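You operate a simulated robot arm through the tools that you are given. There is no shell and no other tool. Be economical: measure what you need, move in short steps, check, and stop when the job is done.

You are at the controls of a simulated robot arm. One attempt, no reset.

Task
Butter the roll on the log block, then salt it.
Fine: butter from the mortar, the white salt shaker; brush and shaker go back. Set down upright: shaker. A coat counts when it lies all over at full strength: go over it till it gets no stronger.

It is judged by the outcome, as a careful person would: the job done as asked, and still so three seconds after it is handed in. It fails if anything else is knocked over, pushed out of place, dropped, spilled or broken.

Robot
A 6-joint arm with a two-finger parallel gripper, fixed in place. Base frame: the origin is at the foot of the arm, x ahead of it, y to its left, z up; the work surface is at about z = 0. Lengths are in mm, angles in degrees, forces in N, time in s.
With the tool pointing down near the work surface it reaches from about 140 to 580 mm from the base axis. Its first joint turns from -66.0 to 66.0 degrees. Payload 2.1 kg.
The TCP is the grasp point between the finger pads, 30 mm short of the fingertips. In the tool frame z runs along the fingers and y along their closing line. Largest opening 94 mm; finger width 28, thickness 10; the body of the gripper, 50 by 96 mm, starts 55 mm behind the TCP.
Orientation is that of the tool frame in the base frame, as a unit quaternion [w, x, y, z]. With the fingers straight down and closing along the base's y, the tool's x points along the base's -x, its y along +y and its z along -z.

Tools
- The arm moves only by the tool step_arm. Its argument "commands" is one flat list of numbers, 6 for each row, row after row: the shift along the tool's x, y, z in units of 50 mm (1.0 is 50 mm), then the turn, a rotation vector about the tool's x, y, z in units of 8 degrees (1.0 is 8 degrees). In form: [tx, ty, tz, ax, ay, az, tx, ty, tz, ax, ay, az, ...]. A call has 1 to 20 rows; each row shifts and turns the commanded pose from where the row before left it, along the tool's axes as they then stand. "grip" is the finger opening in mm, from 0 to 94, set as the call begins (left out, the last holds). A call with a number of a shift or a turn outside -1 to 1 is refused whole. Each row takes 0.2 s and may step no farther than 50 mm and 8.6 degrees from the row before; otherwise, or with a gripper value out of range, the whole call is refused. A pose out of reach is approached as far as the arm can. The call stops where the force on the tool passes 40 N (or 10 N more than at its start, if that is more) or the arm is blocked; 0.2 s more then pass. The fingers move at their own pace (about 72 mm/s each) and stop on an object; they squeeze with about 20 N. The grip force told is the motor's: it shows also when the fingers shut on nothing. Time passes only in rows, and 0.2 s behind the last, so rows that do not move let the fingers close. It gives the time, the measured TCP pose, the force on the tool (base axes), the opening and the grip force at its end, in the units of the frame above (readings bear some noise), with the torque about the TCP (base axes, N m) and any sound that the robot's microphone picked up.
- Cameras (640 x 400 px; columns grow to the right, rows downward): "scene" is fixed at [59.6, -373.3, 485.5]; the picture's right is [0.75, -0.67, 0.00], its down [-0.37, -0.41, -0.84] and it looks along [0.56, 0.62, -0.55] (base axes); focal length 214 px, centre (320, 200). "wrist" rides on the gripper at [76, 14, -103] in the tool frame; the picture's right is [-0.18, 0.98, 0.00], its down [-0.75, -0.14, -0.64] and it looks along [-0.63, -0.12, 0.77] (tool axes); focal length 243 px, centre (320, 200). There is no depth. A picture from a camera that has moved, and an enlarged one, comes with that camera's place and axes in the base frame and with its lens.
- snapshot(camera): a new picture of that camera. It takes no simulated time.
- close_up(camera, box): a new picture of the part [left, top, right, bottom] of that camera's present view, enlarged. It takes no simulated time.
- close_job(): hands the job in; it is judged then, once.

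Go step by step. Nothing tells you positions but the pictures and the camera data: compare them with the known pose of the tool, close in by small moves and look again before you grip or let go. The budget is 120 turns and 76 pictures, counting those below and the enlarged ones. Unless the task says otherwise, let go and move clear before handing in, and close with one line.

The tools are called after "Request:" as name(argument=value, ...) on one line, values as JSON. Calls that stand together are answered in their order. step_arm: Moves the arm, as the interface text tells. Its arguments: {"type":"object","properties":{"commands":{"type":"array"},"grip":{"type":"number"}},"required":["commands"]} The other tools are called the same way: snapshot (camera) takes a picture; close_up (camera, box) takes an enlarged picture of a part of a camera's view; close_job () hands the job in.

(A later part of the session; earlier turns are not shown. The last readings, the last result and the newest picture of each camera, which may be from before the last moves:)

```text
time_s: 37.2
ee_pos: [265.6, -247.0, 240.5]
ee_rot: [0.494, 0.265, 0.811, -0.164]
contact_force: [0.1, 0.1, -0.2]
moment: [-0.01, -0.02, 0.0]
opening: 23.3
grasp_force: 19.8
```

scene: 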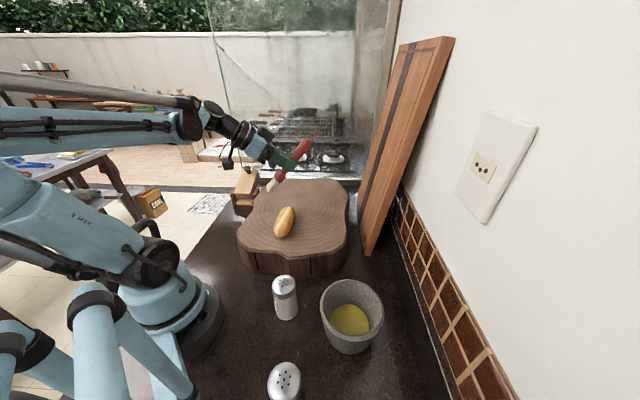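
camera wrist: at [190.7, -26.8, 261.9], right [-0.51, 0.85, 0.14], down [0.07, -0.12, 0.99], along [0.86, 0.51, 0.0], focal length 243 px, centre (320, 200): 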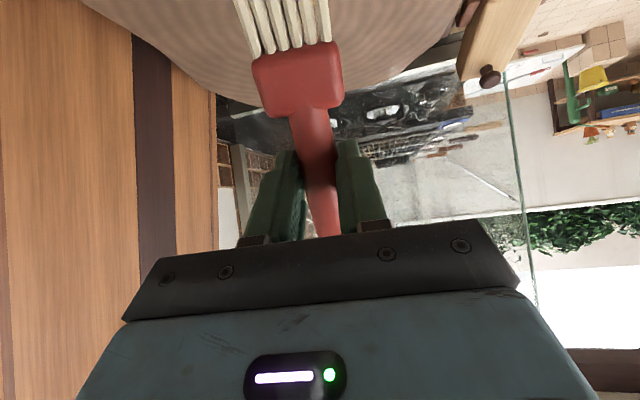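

Request:
step_arm(commands=[-0.12, 0, 0.24, 0, 0, 0, 0.356, 0, 0.182, 0, 0, 0, 0.356, 0, 0.182, 0, 0, 0])

Request:
step_arm(commands=[0, 0, 0, 0, 0, 0])

```text
time_s: 38.0
ee_pos: [276.6, -256.3, 200.8]
ee_rot: [0.494, 0.266, 0.811, -0.165]
contact_force: [0.9, -0.6, -0.6]
moment: [-0.01, -0.01, 0.0]
opening: 23.3
grasp_force: 20.0
```

```text
time_s: 38.4
ee_pos: [277.1, -256.9, 201.2]
ee_rot: [0.494, 0.265, 0.812, -0.163]
contact_force: [0.7, -0.8, -0.6]
moment: [-0.03, -0.01, -0.03]
opening: 23.5
grasp_force: 20.1
```

It follows commands, and the tip is over the butter's centre. I'll descend 74 mm and look.

Request:
step_arm(commands=[0.44, 0, 0.225, 0, 0, 0, 0.44, 0, 0.225, 0, 0, 0, 0.44, 0, 0.225, 0, 0, 0])

Request:
close_up(camera="scene", box=[270, 240, 430, 340])

```text
time_s: 39.2
ee_pos: [277.1, -256.6, 126.5]
ee_rot: [0.494, 0.265, 0.812, -0.163]
contact_force: [-0.3, 0.6, -1.3]
moment: [0.0, 0.01, 0.01]
opening: 23.6
grasp_force: 20.3
```

```text
4.00 times, centred on (350, 290) of scene
camera zoom: at [59.6, -373.3, 485.5], right [0.75, -0.67, 0.0], down [-0.37, -0.41, -0.84], along [0.56, 0.62, -0.55], focal length 858 px, centre (200, -160)
```

zoom: 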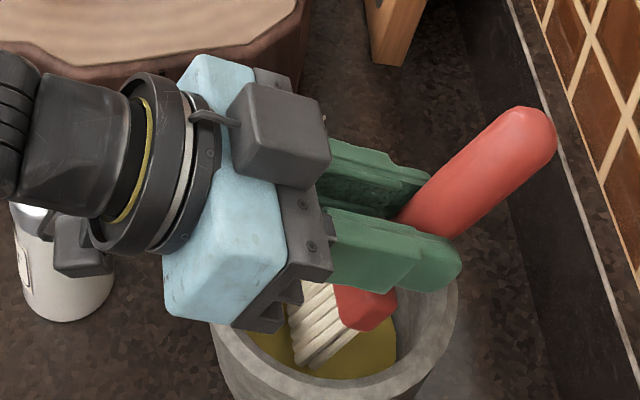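

Request:
step_arm(commands=[0.107, 0, 0.055, 0, 0, 0])

Request:
step_arm(commands=[0.107, 0, 0.055, 0, 0, 0])

Request:
close_up(camera="scene", box=[310, 270, 400, 326])

```text
time_s: 39.6
ee_pos: [276.4, -257.4, 121.5]
ee_rot: [0.493, 0.266, 0.812, -0.164]
contact_force: [-0.2, 0.4, -0.4]
moment: [0.02, 0.02, 0.03]
opening: 23.3
grasp_force: 19.4
```

```text
time_s: 40.0
ee_pos: [276.3, -256.1, 122.1]
ee_rot: [0.494, 0.265, 0.812, -0.162]
contact_force: [0.0, -0.1, -0.3]
moment: [-0.03, -0.02, -0.01]
opening: 23.3
grasp_force: 20.0
out of reach, approached as far as the arm can: row 1
```

```text
7.11 times, centred on (355, 298) of scene
camera zoom: at [59.6, -373.3, 485.5], right [0.75, -0.67, 0.0], down [-0.37, -0.41, -0.84], along [0.56, 0.62, -0.55], focal length 1525 px, centre (71, -497)
```

zoom: 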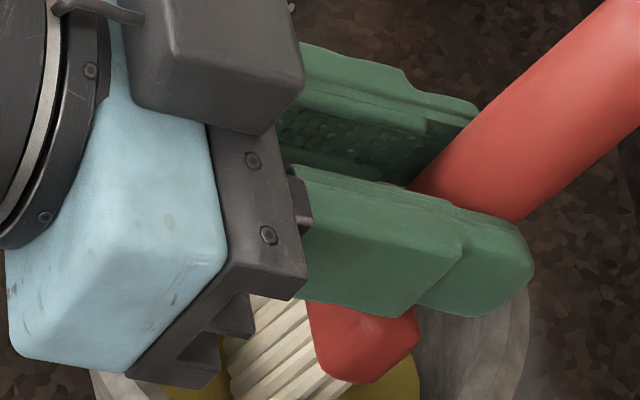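

The arm hit its reach limit at this steep tilt with the bristles right at the butter surface. I'll reduce the tilt to about 56°, shift forward so the fingers clear the rim, and go deeper.

Request:
step_arm(commands=[-0.2136, 0, -0.109, 0, 0, 0, 0, 0, 0, 0, 0.87, 0, 0.0716, 0, -0.106, 0, 0, 0])

Request:
step_arm(commands=[0, 0, 0, 0, 0, 0])

```text
time_s: 40.8
ee_pos: [270.7, -252.7, 132.8]
ee_rot: [0.443, 0.275, 0.84, -0.147]
contact_force: [0.2, 0.5, -0.7]
moment: [0.0, -0.01, 0.02]
opening: 23.2
grasp_force: 20.1
```

```text
time_s: 41.2
ee_pos: [271.0, -250.5, 132.2]
ee_rot: [0.444, 0.274, 0.84, -0.147]
contact_force: [0.6, 0.7, 0.5]
moment: [0.03, 0.01, -0.01]
opening: 23.5
grasp_force: 20.3
```

Request:
step_arm(commands=[0.124, 0, 0.084, 0, 0, 0, 0.124, 0, 0.084, 0, 0, 0])

Request:
step_arm(commands=[0.066, 0, 0.045, 0, 0, 0])

Request:
step_arm(commands=[0.066, 0, 0.045, 0, 0, 0])

Request:
close_up(camera="scene", box=[310, 270, 400, 340])

```text
time_s: 41.8
ee_pos: [272.0, -251.8, 118.3]
ee_rot: [0.445, 0.274, 0.84, -0.147]
contact_force: [-0.2, 0.8, 0.0]
moment: [-0.03, 0.02, 0.04]
opening: 23.6
grasp_force: 20.0
```

```text
time_s: 42.2
ee_pos: [271.7, -252.6, 114.3]
ee_rot: [0.445, 0.274, 0.84, -0.147]
contact_force: [0.3, 0.8, -0.6]
moment: [0.0, 0.02, 0.01]
opening: 23.5
grasp_force: 20.2
```

```text
time_s: 42.6
ee_pos: [270.7, -252.7, 111.1]
ee_rot: [0.444, 0.275, 0.84, -0.147]
contact_force: [-0.7, -0.6, -0.9]
moment: [-0.03, 0.0, 0.0]
opening: 23.3
grasp_force: 20.3
```

```text
5.71 times, centred on (355, 305) of scene
camera zoom: at [59.6, -373.3, 485.5], right [0.75, -0.67, 0.0], down [-0.37, -0.41, -0.84], along [0.56, 0.62, -0.55], focal length 1226 px, centre (120, -400)
```

zoom: 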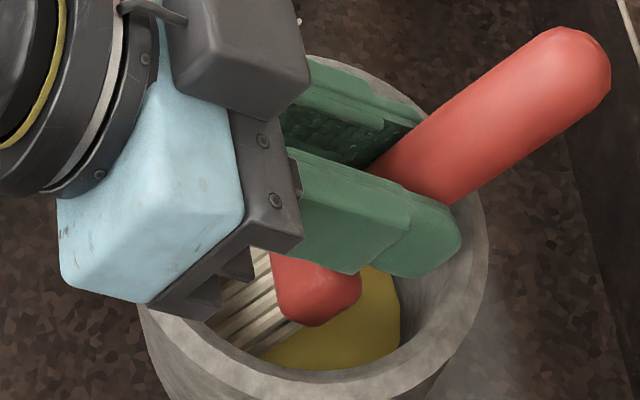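

No contact forces yet, and the bristles look as if they are entering the butter. I'll go a little deeper in small steps.

Request:
step_arm(commands=[0.066, 0, 0.045, 0, 0, 0])

Request:
step_arm(commands=[0.066, 0, 0.045, 0, 0, 0])

Request:
close_up(camera="scene", box=[310, 270, 400, 340])

```text
time_s: 43.0
ee_pos: [271.8, -253.1, 107.7]
ee_rot: [0.445, 0.275, 0.84, -0.147]
contact_force: [-0.6, 1.2, 3.1]
moment: [0.21, 0.14, 0.03]
opening: 23.4
grasp_force: 19.5
```

```text
time_s: 43.4
ee_pos: [271.7, -252.3, 104.7]
ee_rot: [0.445, 0.275, 0.839, -0.148]
contact_force: [1.0, -2.4, 14.2]
moment: [-0.12, 0.05, -0.02]
opening: 23.1
grasp_force: 20.1
```

```text
5.71 times, centred on (355, 305) of scene
camera zoom: at [59.6, -373.2, 485.6], right [0.75, -0.67, 0.0], down [-0.37, -0.41, -0.84], along [0.56, 0.62, -0.55], focal length 1226 px, centre (120, -400)
```

zoom: 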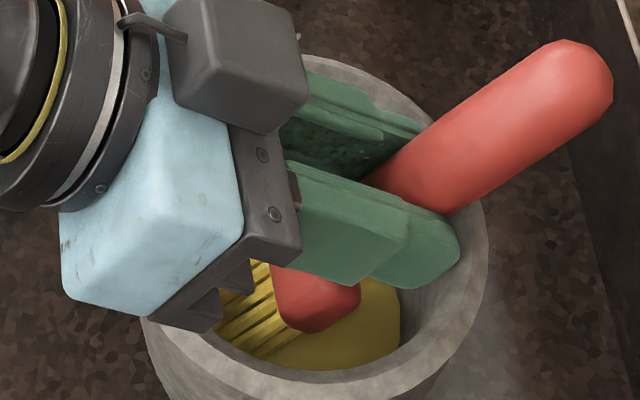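

The bristles turned yellow, so the brush is loaded. I'll raise it slowly and let it settle over the mortar.

Request:
step_arm(commands=[-0.166, 0, -0.112, 0, 0, 0, -0.332, 0, -0.224, 0, 0, 0, -0.5, 0, -0.336, 0, 0, 0, -0.5, 0, -0.336, 0, 0, 0, -0.5, 0, -0.336, 0, 0, 0, -0.3, 0, -0.2, 0, 0, 0, 0, 0, 0, 0, 0.7, 0, 0, 0, 0, 0, 0, 0, 0, 0, 0, 0, 0, 0])

Request:
close_up(camera="scene", box=[280, 230, 420, 318])

```text
time_s: 45.4
ee_pos: [272.3, -252.8, 242.2]
ee_rot: [0.402, 0.282, 0.861, -0.134]
contact_force: [0.0, 0.2, -0.2]
moment: [-0.02, -0.02, 0.01]
opening: 23.4
grasp_force: 19.9
```

```text
4.55 times, centred on (350, 274) of scene
camera zoom: at [59.6, -373.3, 485.5], right [0.75, -0.67, 0.0], down [-0.37, -0.41, -0.84], along [0.56, 0.62, -0.55], focal length 975 px, centre (184, -136)
```

zoom: 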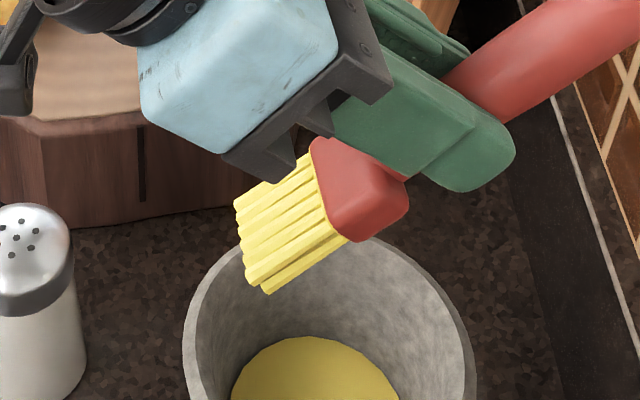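

The brush is loaded and not dripping. I'll carry it back over the roll and turn it to the roll's axis.

Request:
step_arm(commands=[0.228, 0.738, -0.289, 0, 0, 0, 0.228, 0.738, -0.289, 0, 0, 0, 0.228, 0.738, -0.289, 0, 0, 0, 0.228, 0.738, -0.289, 0, 0, 0, 0.228, 0.738, -0.289, 0, 0, 0, 0.228, 0.738, -0.289, 0, 0, 0, 0.228, 0.738, -0.289, 0, 0, 0, 0.228, 0.738, -0.289, 0, 0, 0, 0, 0, 0, -0.73, 0, -0.61, 0, 0, 0, -0.73, 0, -0.61, 0, 0, 0, -0.73, 0, -0.61, 0, 0, 0, -0.73, 0, -0.61, 0, 0, 0, -0.73, 0, -0.61, 0, 0, 0, -0.73, 0, -0.61, 0, 0, 0, -0.73, 0, -0.61, 0, 0, 0, -0.73, 0, -0.61, 0, 0, 0, -0.73, 0, -0.61, 0, 0, 0, -0.73, 0, -0.61])

Request:
step_arm(commands=[0, 0, 0, 0, 0, 0])

```text
time_s: 49.2
ee_pos: [328.9, 73.2, 244.8]
ee_rot: [0.398, -0.309, 0.852, 0.143]
contact_force: [0.4, 0.4, -1.4]
moment: [-0.03, 0.0, 0.0]
opening: 23.3
grasp_force: 20.1
```

```text
time_s: 49.6
ee_pos: [327.8, 71.3, 243.2]
ee_rot: [0.398, -0.31, 0.851, 0.144]
contact_force: [0.0, 0.5, 0.1]
moment: [0.01, 0.02, 0.01]
opening: 23.4
grasp_force: 20.1
```

The heading is 220° as wanted. I'll move toward the near end of the roll, lower to just above it and look.

Request:
step_arm(commands=[0.386, 0, -0.46, 0, 0, 0, 0.21, 0, 0.176, 0, 0, 0, 0.21, 0, 0.176, 0, 0, 0])

Request:
close_up(camera="scene", box=[240, 170, 340, 233])

```text
time_s: 50.4
ee_pos: [304.6, 52.6, 216.7]
ee_rot: [0.398, -0.308, 0.852, 0.143]
contact_force: [-0.5, 0.5, -0.9]
moment: [-0.02, 0.0, -0.01]
opening: 23.0
grasp_force: 19.4
```

```text
6.35 times, centred on (290, 202) of scene
camera zoom: at [59.6, -373.3, 485.5], right [0.75, -0.67, 0.0], down [-0.37, -0.41, -0.84], along [0.56, 0.62, -0.55], focal length 1362 px, centre (510, 190)
```

zoom: 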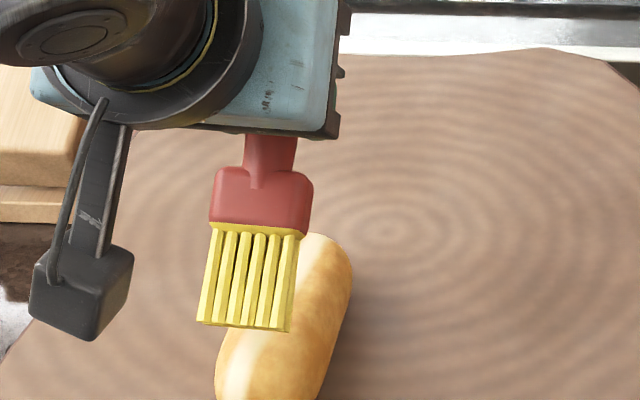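

The tip is at about (271,24,129), roughly 7 mm left of the roll's axis. I'll shift over and lower in small steps to touch.

Request:
step_arm(commands=[0, -0.14, 0, 0, 0, 0])

Request:
step_arm(commands=[0.046, 0, 0.038, 0, 0, 0])

Request:
step_arm(commands=[0.046, 0, 0.038, 0, 0, 0])

Request:
step_arm(commands=[0.031, 0, 0.025, 0, 0, 0])

Request:
close_up(camera="scene", box=[240, 170, 340, 233])

```text
time_s: 50.8
ee_pos: [309.2, 46.8, 216.0]
ee_rot: [0.397, -0.309, 0.852, 0.144]
contact_force: [0.5, -0.2, -0.6]
moment: [-0.03, -0.03, 0.0]
opening: 23.6
grasp_force: 20.2
```

```text
time_s: 51.2
ee_pos: [308.1, 48.0, 213.6]
ee_rot: [0.398, -0.308, 0.853, 0.142]
contact_force: [0.1, 0.1, -0.8]
moment: [-0.02, 0.03, -0.03]
opening: 23.0
grasp_force: 19.7
```

```text
time_s: 51.6
ee_pos: [309.5, 47.9, 211.2]
ee_rot: [0.397, -0.308, 0.853, 0.143]
contact_force: [0.8, 1.2, -0.4]
moment: [0.0, 0.02, -0.01]
opening: 23.2
grasp_force: 20.3
```

```text
time_s: 52.0
ee_pos: [309.4, 47.9, 209.0]
ee_rot: [0.398, -0.308, 0.853, 0.142]
contact_force: [0.8, 0.7, -0.2]
moment: [0.03, 0.0, 0.0]
opening: 23.6
grasp_force: 20.1
```

```text
6.35 times, centred on (290, 202) of scene
camera zoom: at [59.6, -373.3, 485.5], right [0.75, -0.67, 0.0], down [-0.37, -0.41, -0.84], along [0.56, 0.62, -0.55], focal length 1362 px, centre (510, 190)
```

zoom: 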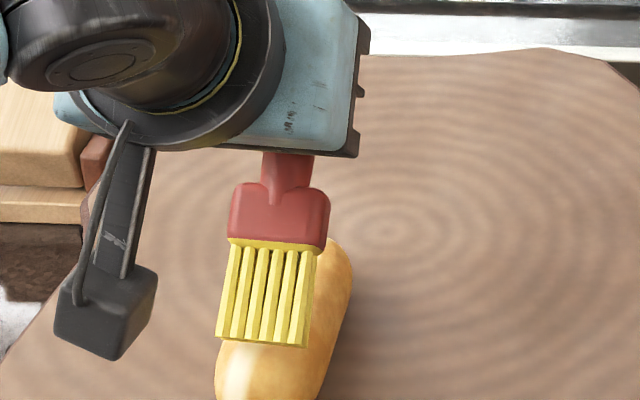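

Request:
step_arm(commands=[0.031, -0.08, 0.025, 0, 0, 0])

Request:
step_arm(commands=[0.031, 0, 0.025, 0, 0, 0])

Request:
step_arm(commands=[0.031, 0, 0.025, 0, 0, 0])

```text
time_s: 52.4
ee_pos: [312.0, 44.2, 207.0]
ee_rot: [0.398, -0.308, 0.852, 0.143]
contact_force: [-0.6, 0.2, -0.1]
moment: [-0.02, 0.01, -0.01]
opening: 23.2
grasp_force: 20.3
```

```text
time_s: 52.8
ee_pos: [311.0, 45.2, 205.8]
ee_rot: [0.397, -0.309, 0.852, 0.143]
contact_force: [0.0, 0.8, 6.3]
moment: [-0.18, 0.22, 0.0]
opening: 23.4
grasp_force: 19.9
```

```text
time_s: 53.2
ee_pos: [310.9, 45.2, 203.1]
ee_rot: [0.398, -0.309, 0.852, 0.143]
contact_force: [1.2, 0.6, 7.2]
moment: [-0.19, 0.24, -0.01]
opening: 23.2
grasp_force: 20.3
```

Contact came at TCP z≈206 with about 7 N. I'll ease off 1 mm and make a slow stroke along the roll toward the far end.

Request:
step_arm(commands=[-0.015, 0, -0.013, 0, 0, 0, -0.077, 0, 0.092, 0, 0, 0, -0.077, 0, 0.092, 0, 0, 0, -0.077, 0, 0.092, 0, 0, 0, -0.077, 0, 0.092, 0, 0, 0, -0.077, 0, 0.092, 0, 0, 0, -0.077, 0, 0.092, 0, 0, 0, -0.077, 0, 0.092, 0, 0, 0, -0.077, 0, 0.092, 0, 0, 0, -0.077, 0, 0.092, 0, 0, 0, -0.077, 0, 0.092, 0, 0, 0])

Request:
close_up(camera="scene", box=[240, 170, 340, 233])

```text
time_s: 55.6
ee_pos: [359.1, 84.1, 203.7]
ee_rot: [0.398, -0.309, 0.852, 0.144]
contact_force: [-0.1, 0.0, 0.4]
moment: [0.01, 0.01, -0.04]
opening: 22.8
grasp_force: 19.6
```

```text
6.35 times, centred on (290, 202) of scene
camera zoom: at [59.6, -373.3, 485.5], right [0.75, -0.67, 0.0], down [-0.37, -0.41, -0.84], along [0.56, 0.62, -0.55], focal length 1362 px, centre (510, 190)
```

zoom: 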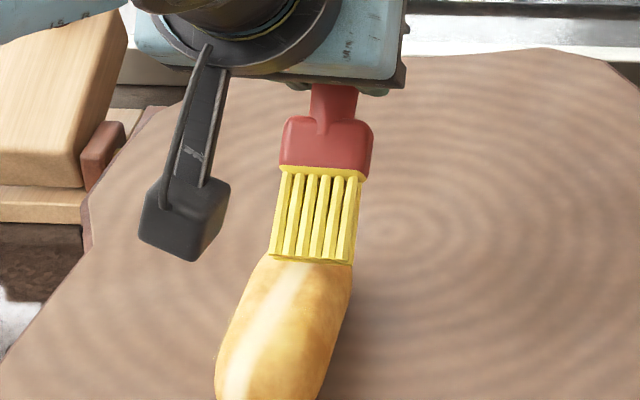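

Request:
step_arm(commands=[0.077, 0, -0.092, 0, 0, 0, 0.077, 0, -0.092, 0, 0, 0, 0.077, 0, -0.092, 0, 0, 0, 0.077, 0, -0.092, 0, 0, 0, 0.077, 0, -0.092, 0, 0, 0, 0.077, 0, -0.092, 0, 0, 0, 0.077, 0, -0.092, 0, 0, 0, 0.077, 0, -0.092, 0, 0, 0, 0.077, 0, -0.092, 0, 0, 0, 0.077, 0, -0.092, 0, 0, 0, 0.077, 0, -0.092, 0, 0, 0, 0.077, 0, -0.092, 0, 0, 0, 0.077, 0, -0.092, 0, 0, 0])

Request:
close_up(camera="scene", box=[240, 190, 320, 245])

```text
time_s: 58.4
ee_pos: [297.8, 33.5, 202.2]
ee_rot: [0.398, -0.309, 0.852, 0.142]
contact_force: [-0.1, -0.6, 0.1]
moment: [0.01, 0.01, -0.02]
opening: 23.4
grasp_force: 20.4
```

```text
7.27 times, centred on (280, 218) of scene
camera zoom: at [59.6, -373.3, 485.5], right [0.75, -0.67, 0.0], down [-0.37, -0.41, -0.84], along [0.56, 0.62, -0.55], focal length 1560 px, centre (611, 73)
```

zoom: 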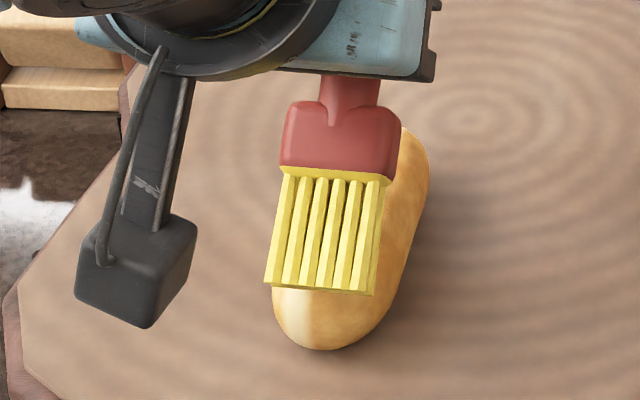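

I'll lift away briefly to see what the strokes have done.

Request:
step_arm(commands=[-0.46, 0, -0.385, 0, 0, 0, -0.46, 0.5, -0.385, 0, 0, 0, 0, 0.9, 0, 0, 0, 0])

Request:
close_up(camera="scene", box=[250, 190, 330, 245])

```text
time_s: 59.2
ee_pos: [264.8, 85.8, 264.2]
ee_rot: [0.397, -0.309, 0.852, 0.143]
contact_force: [-1.0, 0.1, -0.7]
moment: [-0.01, -0.05, 0.0]
opening: 23.2
grasp_force: 20.5
out of reach, approached as far as the arm can: row 3
```

```text
7.27 times, centred on (290, 218) of scene
camera zoom: at [59.6, -373.3, 485.5], right [0.75, -0.67, 0.0], down [-0.37, -0.41, -0.84], along [0.56, 0.62, -0.55], focal length 1560 px, centre (538, 73)
```

zoom: 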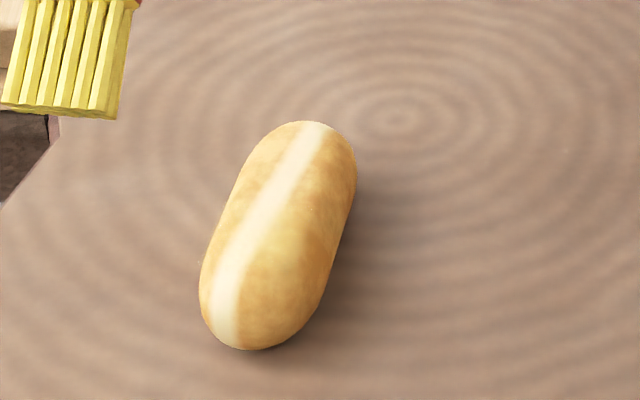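

There's a faint yellow patch near the middle, so coating works but is weak. I'll enlarge to see how wide a stroke reaches.

Request:
close_up(camera="scene", box=[270, 202, 302, 241])

```text
10.26 times, centred on (286, 222) of scene
camera zoom: at [59.6, -373.3, 485.5], right [0.75, -0.67, 0.0], down [-0.37, -0.41, -0.84], along [0.56, 0.62, -0.55], focal length 2200 px, centre (669, -20)
```

zoom: 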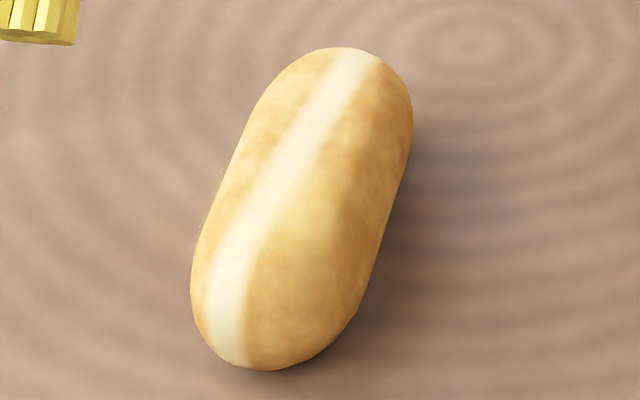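

The faint patch is exactly where I pressed with 7 N. The drag, 1 mm higher, left nothing, so the bristles need firm contact throughout. I'll go back to the near end of the ridge and drag while pressing.

Request:
step_arm(commands=[0, -0.5, 0, 0, 0, 0, 0, -0.65, 0, 0, 0, 0, 0.3, 0, 0.25, 0, 0, 0, 0.3, 0, 0.25, 0, 0, 0])

Request:
step_arm(commands=[0, 0, 0, 0, 0, 0])

```text
time_s: 60.2
ee_pos: [303.3, 41.2, 225.6]
ee_rot: [0.398, -0.308, 0.852, 0.143]
contact_force: [0.0, 0.5, 0.0]
moment: [-0.03, -0.05, -0.02]
opening: 23.1
grasp_force: 20.1
```

```text
time_s: 60.6
ee_pos: [304.7, 40.7, 226.6]
ee_rot: [0.398, -0.309, 0.852, 0.144]
contact_force: [0.1, -0.5, 0.1]
moment: [-0.02, 0.02, -0.01]
opening: 23.3
grasp_force: 19.7
```

Request:
step_arm(commands=[0.15, 0, 0.126, 0, 0, 0, 0.15, 0, 0.126, 0, 0, 0, 0.05, 0, 0.042, 0, 0, 0])

Request:
step_arm(commands=[0.038, 0, 0.032, 0, 0, 0])

```text
time_s: 61.4
ee_pos: [304.1, 41.6, 202.5]
ee_rot: [0.398, -0.308, 0.852, 0.143]
contact_force: [-0.2, 0.5, -0.2]
moment: [0.0, -0.01, -0.01]
opening: 23.2
grasp_force: 20.3
```

```text
time_s: 61.8
ee_pos: [303.7, 42.6, 200.8]
ee_rot: [0.397, -0.309, 0.852, 0.144]
contact_force: [-0.5, -0.8, 6.0]
moment: [-0.26, 0.33, 0.03]
opening: 23.1
grasp_force: 19.9
```

Contact with 6 N at z≈201. I'll press 1.5 mm more and drag slowly toward the far end at constant height.

Request:
step_arm(commands=[0.023, 0, 0.019, 0, 0, 0, -0.051, 0, 0.061, 0, 0, 0, -0.051, 0, 0.061, 0, 0, 0, -0.051, 0, 0.061, 0, 0, 0, -0.051, 0, 0.061, 0, 0, 0, -0.051, 0, 0.061, 0, 0, 0, -0.051, 0, 0.061, 0, 0, 0, -0.051, 0, 0.061, 0, 0, 0])

Request:
step_arm(commands=[-0.051, 0, 0.061, 0, 0, 0, -0.051, 0, 0.061, 0, 0, 0, -0.051, 0, 0.061, 0, 0, 0, -0.051, 0, 0.061, 0, 0, 0, -0.051, 0, 0.061, 0, 0, 0, -0.051, 0, 0.061, 0, 0, 0, -0.051, 0, 0.061, 0, 0, 0, -0.051, 0, 0.061, 0, 0, 0])

Request:
close_up(camera="scene", box=[260, 190, 320, 241])

```text
time_s: 63.6
ee_pos: [324.3, 58.1, 199.1]
ee_rot: [0.396, -0.311, 0.852, 0.144]
contact_force: [-0.4, -0.6, 1.1]
moment: [-0.08, 0.12, 0.0]
opening: 23.0
grasp_force: 20.0
```

```text
time_s: 65.4
ee_pos: [347.3, 77.9, 199.6]
ee_rot: [0.396, -0.31, 0.852, 0.143]
contact_force: [-0.3, 0.1, -1.4]
moment: [-0.01, 0.02, -0.04]
opening: 23.2
grasp_force: 20.4
```

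```text
7.84 times, centred on (290, 216) of scene
camera zoom: at [59.6, -373.3, 485.5], right [0.75, -0.67, 0.0], down [-0.37, -0.41, -0.84], along [0.56, 0.62, -0.55], focal length 1682 px, centre (555, 78)
```

zoom: 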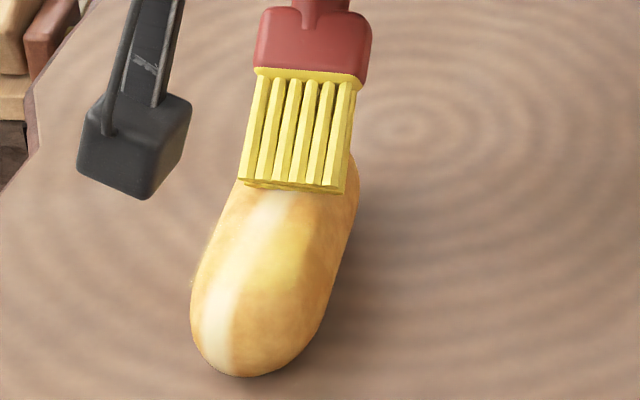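

The yellow is growing. Pulling strokes tend to rotate the brush in the grip, while pushing strokes balance it. I'll go to the far end, make contact there, and push toward the near end.

Request:
step_arm(commands=[-0.09, 0, -0.02, 0, 0, 0, -0.12, 0, 0.2, 0, 0, 0, -0.12, 0, 0.2, 0, 0, 0])

Request:
step_arm(commands=[0.023, 0, 0.019, 0, 0, 0])

Request:
step_arm(commands=[0.031, 0, 0.026, 0, 0, 0])

```text
time_s: 66.2
ee_pos: [368.0, 94.7, 199.5]
ee_rot: [0.397, -0.308, 0.853, 0.142]
contact_force: [-0.2, 0.1, -0.3]
moment: [0.03, -0.01, 0.01]
opening: 23.1
grasp_force: 19.8
```

```text
time_s: 66.6
ee_pos: [368.5, 94.4, 199.0]
ee_rot: [0.397, -0.309, 0.852, 0.143]
contact_force: [-1.1, -0.3, 5.6]
moment: [-0.2, 0.27, -0.02]
opening: 23.1
grasp_force: 20.3
```

```text
time_s: 67.0
ee_pos: [366.7, 94.0, 195.8]
ee_rot: [0.398, -0.309, 0.852, 0.144]
contact_force: [3.0, 2.4, 8.1]
moment: [-0.19, 0.16, -0.01]
opening: 23.1
grasp_force: 19.8
```

Request:
step_arm(commands=[0.04, 0, -0.071, 0, 0, 0, 0.051, 0, -0.061, 0, 0, 0, 0.051, 0, -0.061, 0, 0, 0, 0.051, 0, -0.061, 0, 0, 0, 0.051, 0, -0.061, 0, 0, 0, 0.051, 0, -0.061, 0, 0, 0, 0.051, 0, -0.061, 0, 0, 0, 0.051, 0, -0.061, 0, 0, 0, 0.051, 0, -0.061, 0, 0, 0])

Request:
step_arm(commands=[0.051, 0, -0.061, 0, 0, 0, 0.051, 0, -0.061, 0, 0, 0, 0.051, 0, -0.061, 0, 0, 0, 0.051, 0, -0.061, 0, 0, 0, 0.051, 0, -0.061, 0, 0, 0, 0.051, 0, -0.061, 0, 0, 0, 0.051, 0, -0.061, 0, 0, 0, 0.051, 0, -0.061, 0, 0, 0, 0.051, 0, -0.061, 0, 0, 0])

Request:
close_up(camera="scene", box=[260, 190, 320, 241])

```text
time_s: 69.0
ee_pos: [341.7, 72.2, 196.1]
ee_rot: [0.398, -0.309, 0.852, 0.143]
contact_force: [0.3, -0.7, 1.1]
moment: [-0.02, 0.02, -0.01]
opening: 23.1
grasp_force: 20.1
```

```text
time_s: 71.0
ee_pos: [312.9, 50.0, 196.6]
ee_rot: [0.396, -0.309, 0.853, 0.141]
contact_force: [-0.5, -0.1, 0.4]
moment: [-0.01, -0.05, 0.0]
opening: 23.2
grasp_force: 19.9
```

```text
7.84 times, centred on (290, 216) of scene
camera zoom: at [59.6, -373.3, 485.5], right [0.75, -0.67, 0.0], down [-0.37, -0.41, -0.84], along [0.56, 0.62, -0.55], focal length 1682 px, centre (555, 78)
```

zoom: 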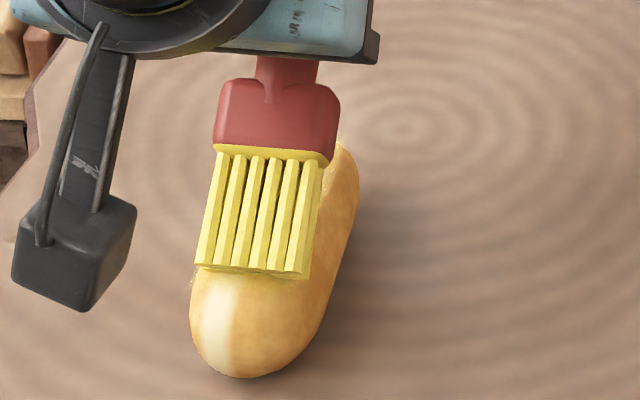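

I'll lift clear to judge the coat so far.

Request:
step_arm(commands=[-0.46, 0, -0.385, 0, 0, 0, -0.46, 0, -0.385, 0, 0, 0, -0.46, 0, 0.54, 0, 0, 0, -0.3, 0, 0.36, 0, 0, 0])

Request:
close_up(camera="scene", box=[260, 195, 315, 241])

```text
time_s: 72.0
ee_pos: [359.4, 87.1, 256.3]
ee_rot: [0.398, -0.309, 0.852, 0.143]
contact_force: [1.2, -0.3, -0.7]
moment: [0.0, -0.01, 0.04]
opening: 23.0
grasp_force: 19.8
```

```text
8.70 times, centred on (288, 218) of scene
camera zoom: at [59.6, -373.3, 485.5], right [0.75, -0.67, 0.0], down [-0.37, -0.41, -0.84], along [0.56, 0.62, -0.55], focal length 1865 px, centre (603, 44)
```

zoom: 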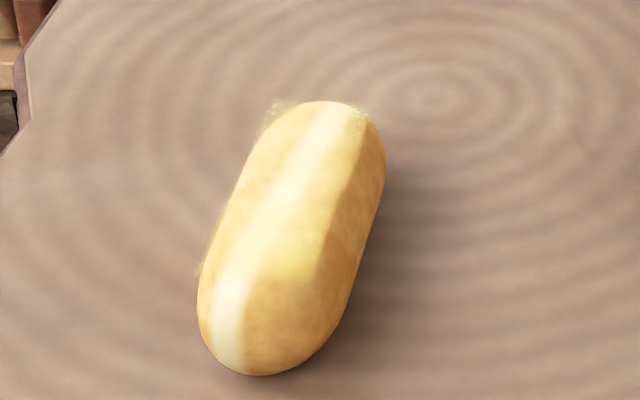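

The firm push left a good yellow swath, about 8 mm left of centre and short of the near end. I'll shift the lane about 9 mm to the right and run the full length, including the near end.

Request:
step_arm(commands=[-0.134, -0.175, 0.16, 0, 0, 0, 0.31, 0, 0.26, 0, 0, 0, 0.31, 0, 0.26, 0, 0, 0, 0.23, 0, 0.19, 0, 0, 0])

Request:
step_arm(commands=[0.023, 0, 0.019, 0, 0, 0])

Request:
step_arm(commands=[0.023, 0, 0.019, 0, 0, 0])

```text
time_s: 73.0
ee_pos: [372.6, 86.0, 200.2]
ee_rot: [0.397, -0.308, 0.852, 0.143]
contact_force: [-0.4, 0.8, -1.1]
moment: [0.0, -0.01, -0.01]
opening: 23.1
grasp_force: 19.8
```

```text
time_s: 73.4
ee_pos: [371.9, 86.3, 198.0]
ee_rot: [0.398, -0.309, 0.852, 0.143]
contact_force: [0.2, -0.2, 0.2]
moment: [0.01, 0.02, -0.01]
opening: 23.2
grasp_force: 20.2
```

```text
time_s: 73.8
ee_pos: [372.9, 86.8, 198.1]
ee_rot: [0.397, -0.308, 0.853, 0.142]
contact_force: [0.6, -0.3, -0.5]
moment: [-0.02, 0.01, -0.01]
opening: 23.2
grasp_force: 19.3
```

Request:
step_arm(commands=[0.023, 0, 0.019, 0, 0, 0, 0.023, 0, 0.019, 0, 0, 0])

Request:
step_arm(commands=[0.051, 0, -0.061, 0, 0, 0, 0.051, 0, -0.061, 0, 0, 0, 0.051, 0, -0.061, 0, 0, 0, 0.051, 0, -0.061, 0, 0, 0, 0.051, 0, -0.061, 0, 0, 0, 0.051, 0, -0.061, 0, 0, 0])

Request:
step_arm(commands=[0.051, 0, -0.061, 0, 0, 0, 0.051, 0, -0.061, 0, 0, 0, 0.051, 0, -0.061, 0, 0, 0, 0.051, 0, -0.061, 0, 0, 0, 0.051, 0, -0.061, 0, 0, 0, 0.051, 0, -0.061, 0, 0, 0, 0.051, 0, -0.061, 0, 0, 0])

Request:
step_arm(commands=[0.051, 0, -0.061, 0, 0, 0, 0.051, 0, -0.061, 0, 0, 0, 0.051, 0, -0.061, 0, 0, 0, 0.051, 0, -0.061, 0, 0, 0, 0.051, 0, -0.061, 0, 0, 0])

```text
time_s: 74.4
ee_pos: [372.0, 86.8, 194.7]
ee_rot: [0.397, -0.309, 0.852, 0.143]
contact_force: [-0.6, 0.0, 5.8]
moment: [-0.23, 0.29, -0.02]
opening: 22.9
grasp_force: 19.9
```

```text
time_s: 75.8
ee_pos: [355.2, 72.2, 196.1]
ee_rot: [0.397, -0.308, 0.852, 0.143]
contact_force: [0.5, 0.6, 0.5]
moment: [-0.01, 0.0, 0.01]
opening: 23.2
grasp_force: 20.0
```

```text
time_s: 77.4
ee_pos: [333.5, 53.9, 194.8]
ee_rot: [0.397, -0.309, 0.852, 0.143]
contact_force: [-0.2, 0.4, -1.3]
moment: [0.01, 0.03, -0.01]
opening: 23.2
grasp_force: 20.4
```

```text
time_s: 78.6
ee_pos: [317.9, 42.1, 195.9]
ee_rot: [0.398, -0.309, 0.852, 0.144]
contact_force: [-0.9, -0.6, -0.5]
moment: [-0.03, 0.01, -0.01]
opening: 23.1
grasp_force: 20.1
```

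Request:
step_arm(commands=[0.031, 0, 0.026, 0, 0, 0])

Request:
step_arm(commands=[0.051, 0, -0.061, 0, 0, 0, 0.051, 0, -0.061, 0, 0, 0, 0.051, 0, -0.061, 0, 0, 0, 0.061, 0, -0.052, 0, 0, 0, 0.061, 0, -0.052, 0, 0, 0, 0.061, 0, -0.052, 0, 0, 0, 0.061, 0, -0.052, 0, 0, 0])

Request:
close_up(camera="scene", box=[260, 195, 315, 241])

```text
time_s: 79.0
ee_pos: [319.4, 42.3, 193.7]
ee_rot: [0.397, -0.309, 0.852, 0.144]
contact_force: [-0.2, 0.6, 6.0]
moment: [-0.22, 0.29, 0.0]
opening: 23.0
grasp_force: 19.8
```

```text
time_s: 80.6
ee_pos: [296.8, 26.3, 191.4]
ee_rot: [0.398, -0.309, 0.852, 0.143]
contact_force: [0.1, 0.5, -0.3]
moment: [-0.01, 0.04, -0.03]
opening: 23.2
grasp_force: 20.0
```

```text
8.70 times, centred on (288, 218) of scene
camera zoom: at [59.6, -373.3, 485.5], right [0.75, -0.67, 0.0], down [-0.37, -0.41, -0.84], along [0.56, 0.62, -0.55], focal length 1865 px, centre (603, 44)
```

zoom: 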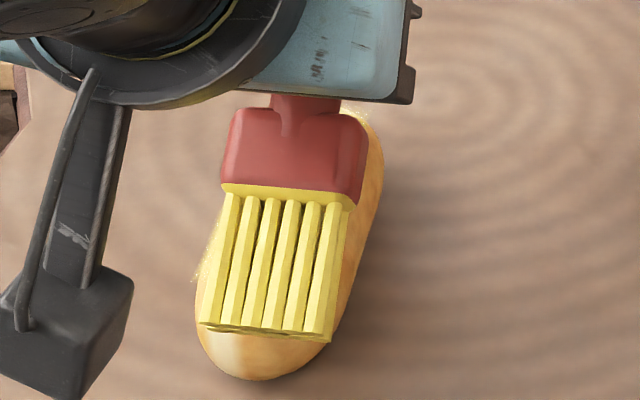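

I'm nearly at the near end, so I'll continue about 14 mm, descending slightly over the rounded end.

Request:
step_arm(commands=[0.062, 0, 0.0, 0, 0, 0, 0.04, 0, 0.0, 0, 0, 0])

Request:
step_arm(commands=[0.066, 0, -0.048, 0, 0, 0, 0.066, 0, -0.048, 0, 0, 0, 0.066, 0, -0.048, 0, 0, 0])

Request:
step_arm(commands=[-0.46, 0, -0.385, 0, 0, 0, -0.46, 0, -0.385, 0, 0, 0, -0.46, 0, 0.54, 0, 0, 0, -0.46, 0, 0.54, 0, 0, 0])

Request:
close_up(camera="scene", box=[260, 195, 315, 241])

```text
time_s: 81.2
ee_pos: [295.2, 22.1, 187.6]
ee_rot: [0.397, -0.31, 0.852, 0.144]
contact_force: [0.9, -0.3, -1.2]
moment: [-0.01, 0.03, -0.02]
opening: 23.1
grasp_force: 19.7
```

```text
time_s: 82.0
ee_pos: [286.2, 14.9, 183.8]
ee_rot: [0.397, -0.309, 0.852, 0.144]
contact_force: [0.2, -0.3, -0.6]
moment: [0.0, 0.01, -0.02]
opening: 22.8
grasp_force: 19.6
```

```text
time_s: 83.0
ee_pos: [340.1, 58.9, 245.1]
ee_rot: [0.397, -0.31, 0.852, 0.144]
contact_force: [0.6, 0.6, -1.0]
moment: [0.04, 0.01, -0.03]
opening: 22.9
grasp_force: 20.5
```

```text
8.70 times, centred on (288, 218) of scene
camera zoom: at [59.6, -373.3, 485.5], right [0.75, -0.67, 0.0], down [-0.37, -0.41, -0.84], along [0.56, 0.62, -0.55], focal length 1865 px, centre (603, 44)
```

zoom: 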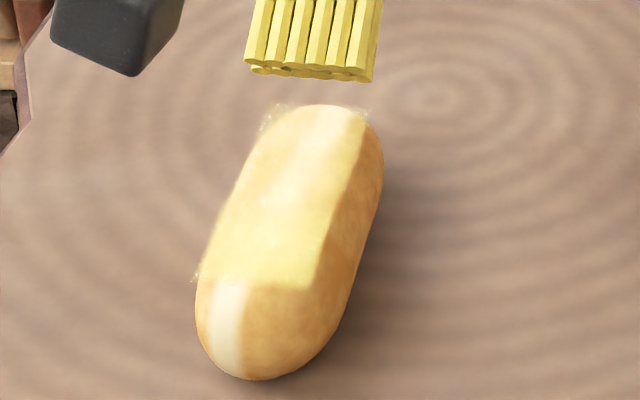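

The swath ends where firm contact ended. The brush has slipped about 13° in the grip, and the swath is about 5 mm left of centre. I'll pitch the tool 8° steeper to compensate, shift 10 mm right, and start again from the far end.

Request:
step_arm(commands=[0, 0, 0, 0, -1, 0, -0.353, -0.184, 0.565, 0, 0, 0, 0.356, 0, 0.223, 0, 0, 0, 0.356, 0, 0.223, 0, 0, 0])

Request:
step_arm(commands=[0, 0, 0, 0, 0, 0])

```text
time_s: 84.0
ee_pos: [372.4, 73.7, 202.1]
ee_rot: [0.456, -0.298, 0.822, 0.164]
contact_force: [-0.1, -0.6, 0.2]
moment: [0.0, 0.03, -0.01]
opening: 23.2
grasp_force: 19.6
```

```text
time_s: 84.4
ee_pos: [372.3, 73.8, 202.1]
ee_rot: [0.456, -0.298, 0.822, 0.165]
contact_force: [-0.3, -0.1, -1.0]
moment: [0.02, 0.02, 0.03]
opening: 23.3
grasp_force: 19.6
```

Request:
step_arm(commands=[0.034, 0, 0.021, 0, 0, 0])

Request:
step_arm(commands=[0.034, 0, 0.021, 0, 0, 0])

Request:
step_arm(commands=[0.034, 0, 0.021, 0, 0, 0])

```text
time_s: 84.8
ee_pos: [371.7, 73.8, 200.5]
ee_rot: [0.457, -0.298, 0.822, 0.164]
contact_force: [-0.1, -0.7, 2.0]
moment: [-0.12, 0.12, 0.07]
opening: 23.0
grasp_force: 19.8
```

```text
time_s: 85.2
ee_pos: [372.2, 73.1, 199.0]
ee_rot: [0.457, -0.298, 0.822, 0.165]
contact_force: [3.1, 0.8, 8.1]
moment: [-0.11, 0.14, 0.03]
opening: 23.1
grasp_force: 20.3
```

```text
time_s: 85.6
ee_pos: [372.5, 75.0, 196.0]
ee_rot: [0.456, -0.298, 0.822, 0.164]
contact_force: [2.5, 0.3, 7.3]
moment: [-0.13, 0.16, 0.01]
opening: 23.3
grasp_force: 20.0
```

Pressed at 7–8 N. I'll push slowly along the lane, sinking very slightly to keep contact.

Request:
step_arm(commands=[0.0424, 0, -0.068, 0, 0, 0, 0.045, 0, -0.066, 0, 0, 0, 0.045, 0, -0.066, 0, 0, 0, 0.045, 0, -0.066, 0, 0, 0, 0.045, 0, -0.066, 0, 0, 0, 0.045, 0, -0.066, 0, 0, 0, 0.045, 0, -0.066, 0, 0, 0, 0.045, 0, -0.066, 0, 0, 0])

Request:
step_arm(commands=[0.045, 0, -0.066, 0, 0, 0, 0.045, 0, -0.066, 0, 0, 0, 0.045, 0, -0.066, 0, 0, 0, 0.045, 0, -0.066, 0, 0, 0, 0.045, 0, -0.066, 0, 0, 0, 0.045, 0, -0.066, 0, 0, 0, 0.045, 0, -0.066, 0, 0, 0, 0.045, 0, -0.066, 0, 0, 0])

Request:
close_up(camera="scene", box=[260, 195, 315, 241])

```text
time_s: 87.4
ee_pos: [348.0, 53.3, 196.0]
ee_rot: [0.456, -0.299, 0.822, 0.164]
contact_force: [0.1, 0.7, 3.3]
moment: [-0.03, 0.05, -0.01]
opening: 23.0
grasp_force: 20.3
```

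```text
time_s: 89.2
ee_pos: [324.4, 34.0, 195.1]
ee_rot: [0.455, -0.299, 0.822, 0.165]
contact_force: [1.7, 0.4, 5.2]
moment: [-0.07, 0.14, 0.0]
opening: 22.8
grasp_force: 19.6
```

```text
8.70 times, centred on (288, 218) of scene
camera zoom: at [59.6, -373.3, 485.5], right [0.75, -0.67, 0.0], down [-0.37, -0.41, -0.84], along [0.56, 0.62, -0.55], focal length 1865 px, centre (603, 44)
```

zoom: 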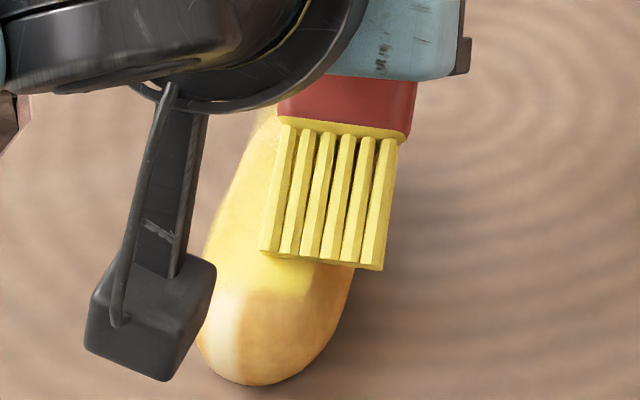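

Contact is steady at 3–5 N. The lane is about 4 mm too far right, so I'll ease left while continuing to the near end and descending over its rounding.

Request:
step_arm(commands=[0.045, 0.015, -0.066, 0, 0, 0, 0.045, 0.015, -0.066, 0, 0, 0, 0.045, 0.015, -0.066, 0, 0, 0, 0.045, 0.015, -0.066, 0, 0, 0, 0.045, 0.015, -0.066, 0, 0, 0, 0.045, 0.015, -0.066, 0, 0, 0])

Request:
step_arm(commands=[0.047, 0.01, -0.064, 0, 0, 0, 0.047, 0, -0.064, 0, 0, 0, 0.047, 0, -0.064, 0, 0, 0])

Request:
step_arm(commands=[0.055, 0, -0.06, 0, 0, 0, 0.055, 0, -0.06, 0, 0, 0, 0.055, 0, -0.06, 0, 0, 0])

Request:
close_up(camera="scene", box=[260, 195, 315, 241])

```text
time_s: 90.6
ee_pos: [302.0, 22.8, 195.0]
ee_rot: [0.456, -0.299, 0.822, 0.164]
contact_force: [-0.3, 0.3, -0.3]
moment: [0.02, 0.03, 0.01]
opening: 22.9
grasp_force: 19.3
```

```text
time_s: 91.4
ee_pos: [292.8, 15.8, 193.4]
ee_rot: [0.455, -0.298, 0.823, 0.163]
contact_force: [-0.8, -0.5, -0.6]
moment: [0.01, 0.03, 0.01]
opening: 22.8
grasp_force: 20.5
```

```text
time_s: 92.2
ee_pos: [283.4, 8.6, 191.7]
ee_rot: [0.456, -0.297, 0.823, 0.163]
contact_force: [0.0, 0.4, -0.5]
moment: [0.01, -0.02, 0.0]
opening: 23.3
grasp_force: 20.1
```

```text
8.70 times, centred on (288, 218) of scene
camera zoom: at [59.6, -373.3, 485.5], right [0.75, -0.67, 0.0], down [-0.37, -0.41, -0.84], along [0.56, 0.62, -0.55], focal length 1865 px, centre (603, 44)
```

zoom: 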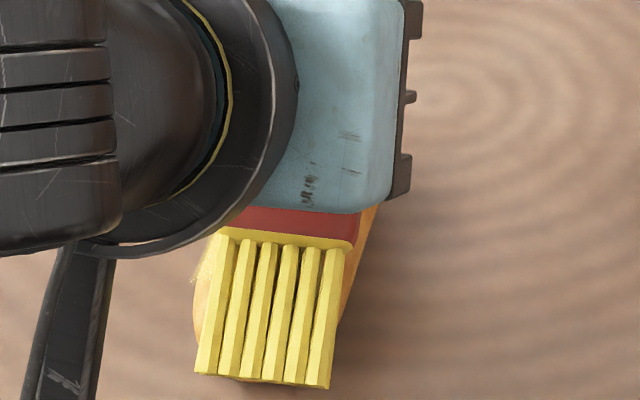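

The tip is past the near end without touching. I'll back up 16 mm, lower to contact and push off over the end.

Request:
step_arm(commands=[-0.085, 0, 0.135, 0, 0, 0, -0.085, 0, 0.135, 0, 0, 0, 0.034, 0, 0.021, 0, 0, 0])

Request:
step_arm(commands=[0.034, 0, 0.021, 0, 0, 0])

Request:
step_arm(commands=[0.034, 0, 0.021, 0, 0, 0])

```text
time_s: 93.0
ee_pos: [295.5, 18.0, 188.7]
ee_rot: [0.456, -0.298, 0.823, 0.164]
contact_force: [1.0, 1.0, 0.4]
moment: [-0.03, 0.0, -0.01]
opening: 22.5
grasp_force: 19.7
```

```text
time_s: 93.4
ee_pos: [295.0, 18.7, 186.4]
ee_rot: [0.455, -0.298, 0.823, 0.164]
contact_force: [-0.1, 0.2, -0.6]
moment: [0.01, 0.04, 0.01]
opening: 22.8
grasp_force: 20.6
```

```text
time_s: 93.8
ee_pos: [295.5, 19.0, 185.4]
ee_rot: [0.455, -0.3, 0.822, 0.165]
contact_force: [-0.9, -0.1, -0.5]
moment: [-0.03, 0.0, -0.01]
opening: 23.2
grasp_force: 19.9
```

Request:
step_arm(commands=[-0.136, 0, -0.085, 0, 0, 0, -0.1, 0, 0.153, 0, 0, 0, -0.1, 0, 0.153, 0, 0, 0, 0.034, 0, 0.021, 0, 0, 0])

Request:
step_arm(commands=[0.034, 0, 0.021, 0, 0, 0])

Request:
step_arm(commands=[0.034, 0, 0.021, 0, 0, 0])

Request:
close_up(camera="scene", box=[260, 195, 315, 241])

```text
time_s: 94.8
ee_pos: [310.3, 31.7, 190.3]
ee_rot: [0.456, -0.299, 0.822, 0.164]
contact_force: [0.4, 0.6, 4.4]
moment: [-0.17, 0.24, 0.02]
opening: 22.8
grasp_force: 20.1
```

```text
time_s: 95.2
ee_pos: [308.6, 29.7, 188.3]
ee_rot: [0.456, -0.298, 0.823, 0.164]
contact_force: [0.9, -1.2, 4.8]
moment: [-0.23, 0.22, 0.07]
opening: 22.6
grasp_force: 19.9
```

```text
time_s: 95.6
ee_pos: [310.0, 29.9, 187.4]
ee_rot: [0.456, -0.298, 0.822, 0.164]
contact_force: [1.3, -1.7, 5.9]
moment: [-0.28, 0.26, 0.08]
opening: 22.3
grasp_force: 19.8
```

```text
8.70 times, centred on (288, 218) of scene
camera zoom: at [59.6, -373.3, 485.5], right [0.75, -0.67, 0.0], down [-0.37, -0.41, -0.84], along [0.56, 0.62, -0.55], focal length 1865 px, centre (603, 44)
```

zoom: 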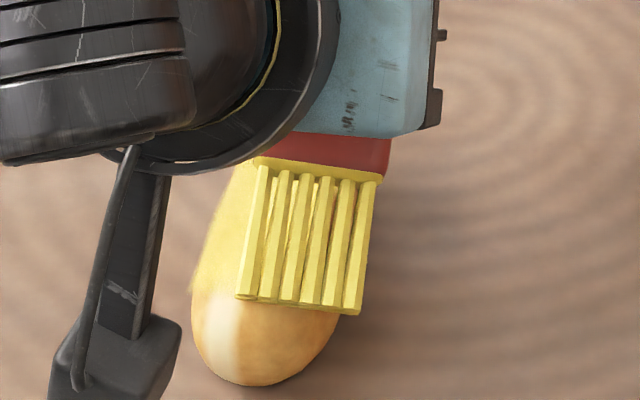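

In contact near the near end. I'll push off over the rounded end, following its curve and easing left.

Request:
step_arm(commands=[0.037, 0.03, -0.048, 0, 0, 0, 0.039, 0.03, -0.047, 0, 0, 0, 0.042, 0.03, -0.045, 0, 0, 0, 0.046, 0.03, -0.043, 0, 0, 0])

Request:
step_arm(commands=[0.052, 0, -0.039, 0, 0, 0, 0.056, 0, -0.036, 0, 0, 0, 0.061, 0, -0.033, 0, 0, 0])

Request:
step_arm(commands=[0.066, 0, -0.03, 0, 0, 0, 0.07, 0, -0.028, 0, 0, 0])

Request:
step_arm(commands=[-0.5, 0, -0.31, 0, 0, 0, -0.5, 0, -0.31, 0, 0, 0, -0.4, 0, 0.64, 0, 0, 0, -0.4, 0, 0.64, 0, 0, 0])

Request:
close_up(camera="scene", box=[260, 195, 315, 241])

```text
time_s: 96.6
ee_pos: [296.0, 27.1, 185.2]
ee_rot: [0.456, -0.299, 0.822, 0.164]
contact_force: [0.4, -0.4, -0.5]
moment: [0.0, 0.01, 0.0]
opening: 22.4
grasp_force: 20.3
```

```text
time_s: 97.4
ee_pos: [289.5, 20.3, 179.7]
ee_rot: [0.457, -0.298, 0.822, 0.164]
contact_force: [0.5, 0.2, 0.1]
moment: [0.02, 0.01, 0.02]
opening: 22.2
grasp_force: 20.1
```

```text
time_s: 98.0
ee_pos: [284.2, 16.1, 176.8]
ee_rot: [0.456, -0.298, 0.822, 0.165]
contact_force: [0.1, -0.1, -0.3]
moment: [0.02, -0.01, 0.0]
opening: 22.5
grasp_force: 20.0
```

```text
time_s: 99.0
ee_pos: [344.0, 65.2, 236.8]
ee_rot: [0.456, -0.298, 0.822, 0.164]
contact_force: [-0.1, 0.1, -1.1]
moment: [0.0, -0.02, 0.02]
opening: 22.1
grasp_force: 19.9
```

```text
8.70 times, centred on (288, 218) of scene
camera zoom: at [59.6, -373.3, 485.5], right [0.75, -0.67, 0.0], down [-0.37, -0.41, -0.84], along [0.56, 0.62, -0.55], focal length 1865 px, centre (603, 44)
```

zoom: 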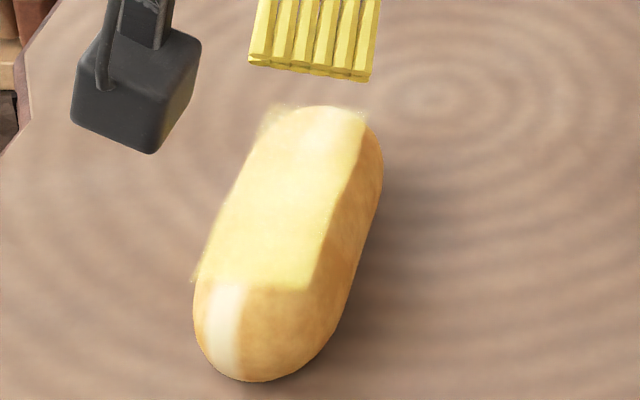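

The coated area has crisp edges at the right and near side even though the brush went over them. I need a sharper look to understand this.

Request:
close_up(camera="scene", box=[271, 203, 301, 243])

```text
10.00 times, centred on (286, 223) of scene
camera zoom: at [59.6, -373.3, 485.5], right [0.75, -0.67, 0.0], down [-0.37, -0.41, -0.84], along [0.56, 0.62, -0.55], focal length 2145 px, centre (660, -30)
```

zoom: 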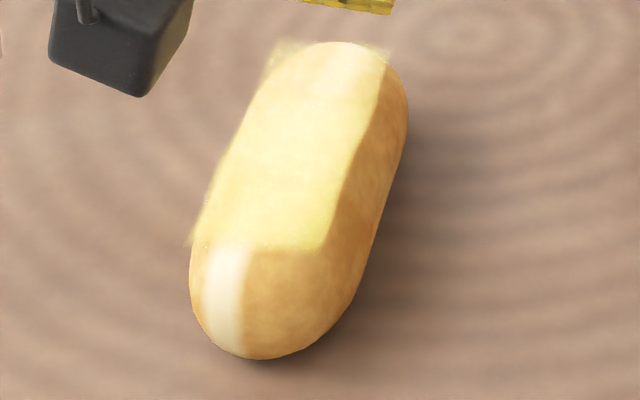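

Now it makes sense. The coat is a rectangular layer about 90×35 mm on the roll's top, centred at (297,39) and heading 42°, and the brush has touched all of it. The left and far edges are weaker, so I'll do centred passes until it gets no stronger.

Request:
step_arm(commands=[-0.23, 0.143, 0.367, 0, 0, 0, -0.23, 0.143, 0.367, 0, 0, 0, 0.356, 0, 0.223, 0, 0, 0, 0.34, 0, 0.212, 0, 0, 0])

Request:
step_arm(commands=[0.034, 0, 0.021, 0, 0, 0])

Request:
step_arm(commands=[0.034, 0, 0.021, 0, 0, 0])

Request:
step_arm(commands=[0.034, 0, 0.021, 0, 0, 0])

```text
time_s: 100.0
ee_pos: [368.0, 103.1, 193.7]
ee_rot: [0.456, -0.299, 0.822, 0.164]
contact_force: [-0.3, -0.3, -1.0]
moment: [0.01, 0.04, -0.02]
opening: 22.1
grasp_force: 19.9
```

```text
time_s: 100.4
ee_pos: [368.5, 103.3, 191.7]
ee_rot: [0.456, -0.298, 0.822, 0.164]
contact_force: [0.2, -0.1, 2.4]
moment: [-0.1, 0.07, 0.03]
opening: 22.1
grasp_force: 20.3
```

```text
time_s: 100.8
ee_pos: [368.7, 103.5, 190.6]
ee_rot: [0.457, -0.297, 0.822, 0.164]
contact_force: [3.3, 1.7, 11.0]
moment: [-0.29, 0.21, 0.09]
opening: 22.2
grasp_force: 20.1
```

```text
time_s: 101.2
ee_pos: [369.6, 104.7, 188.0]
ee_rot: [0.456, -0.297, 0.822, 0.164]
contact_force: [5.9, 1.7, 14.4]
moment: [-0.34, 0.21, 0.07]
opening: 22.3
grasp_force: 20.2
```

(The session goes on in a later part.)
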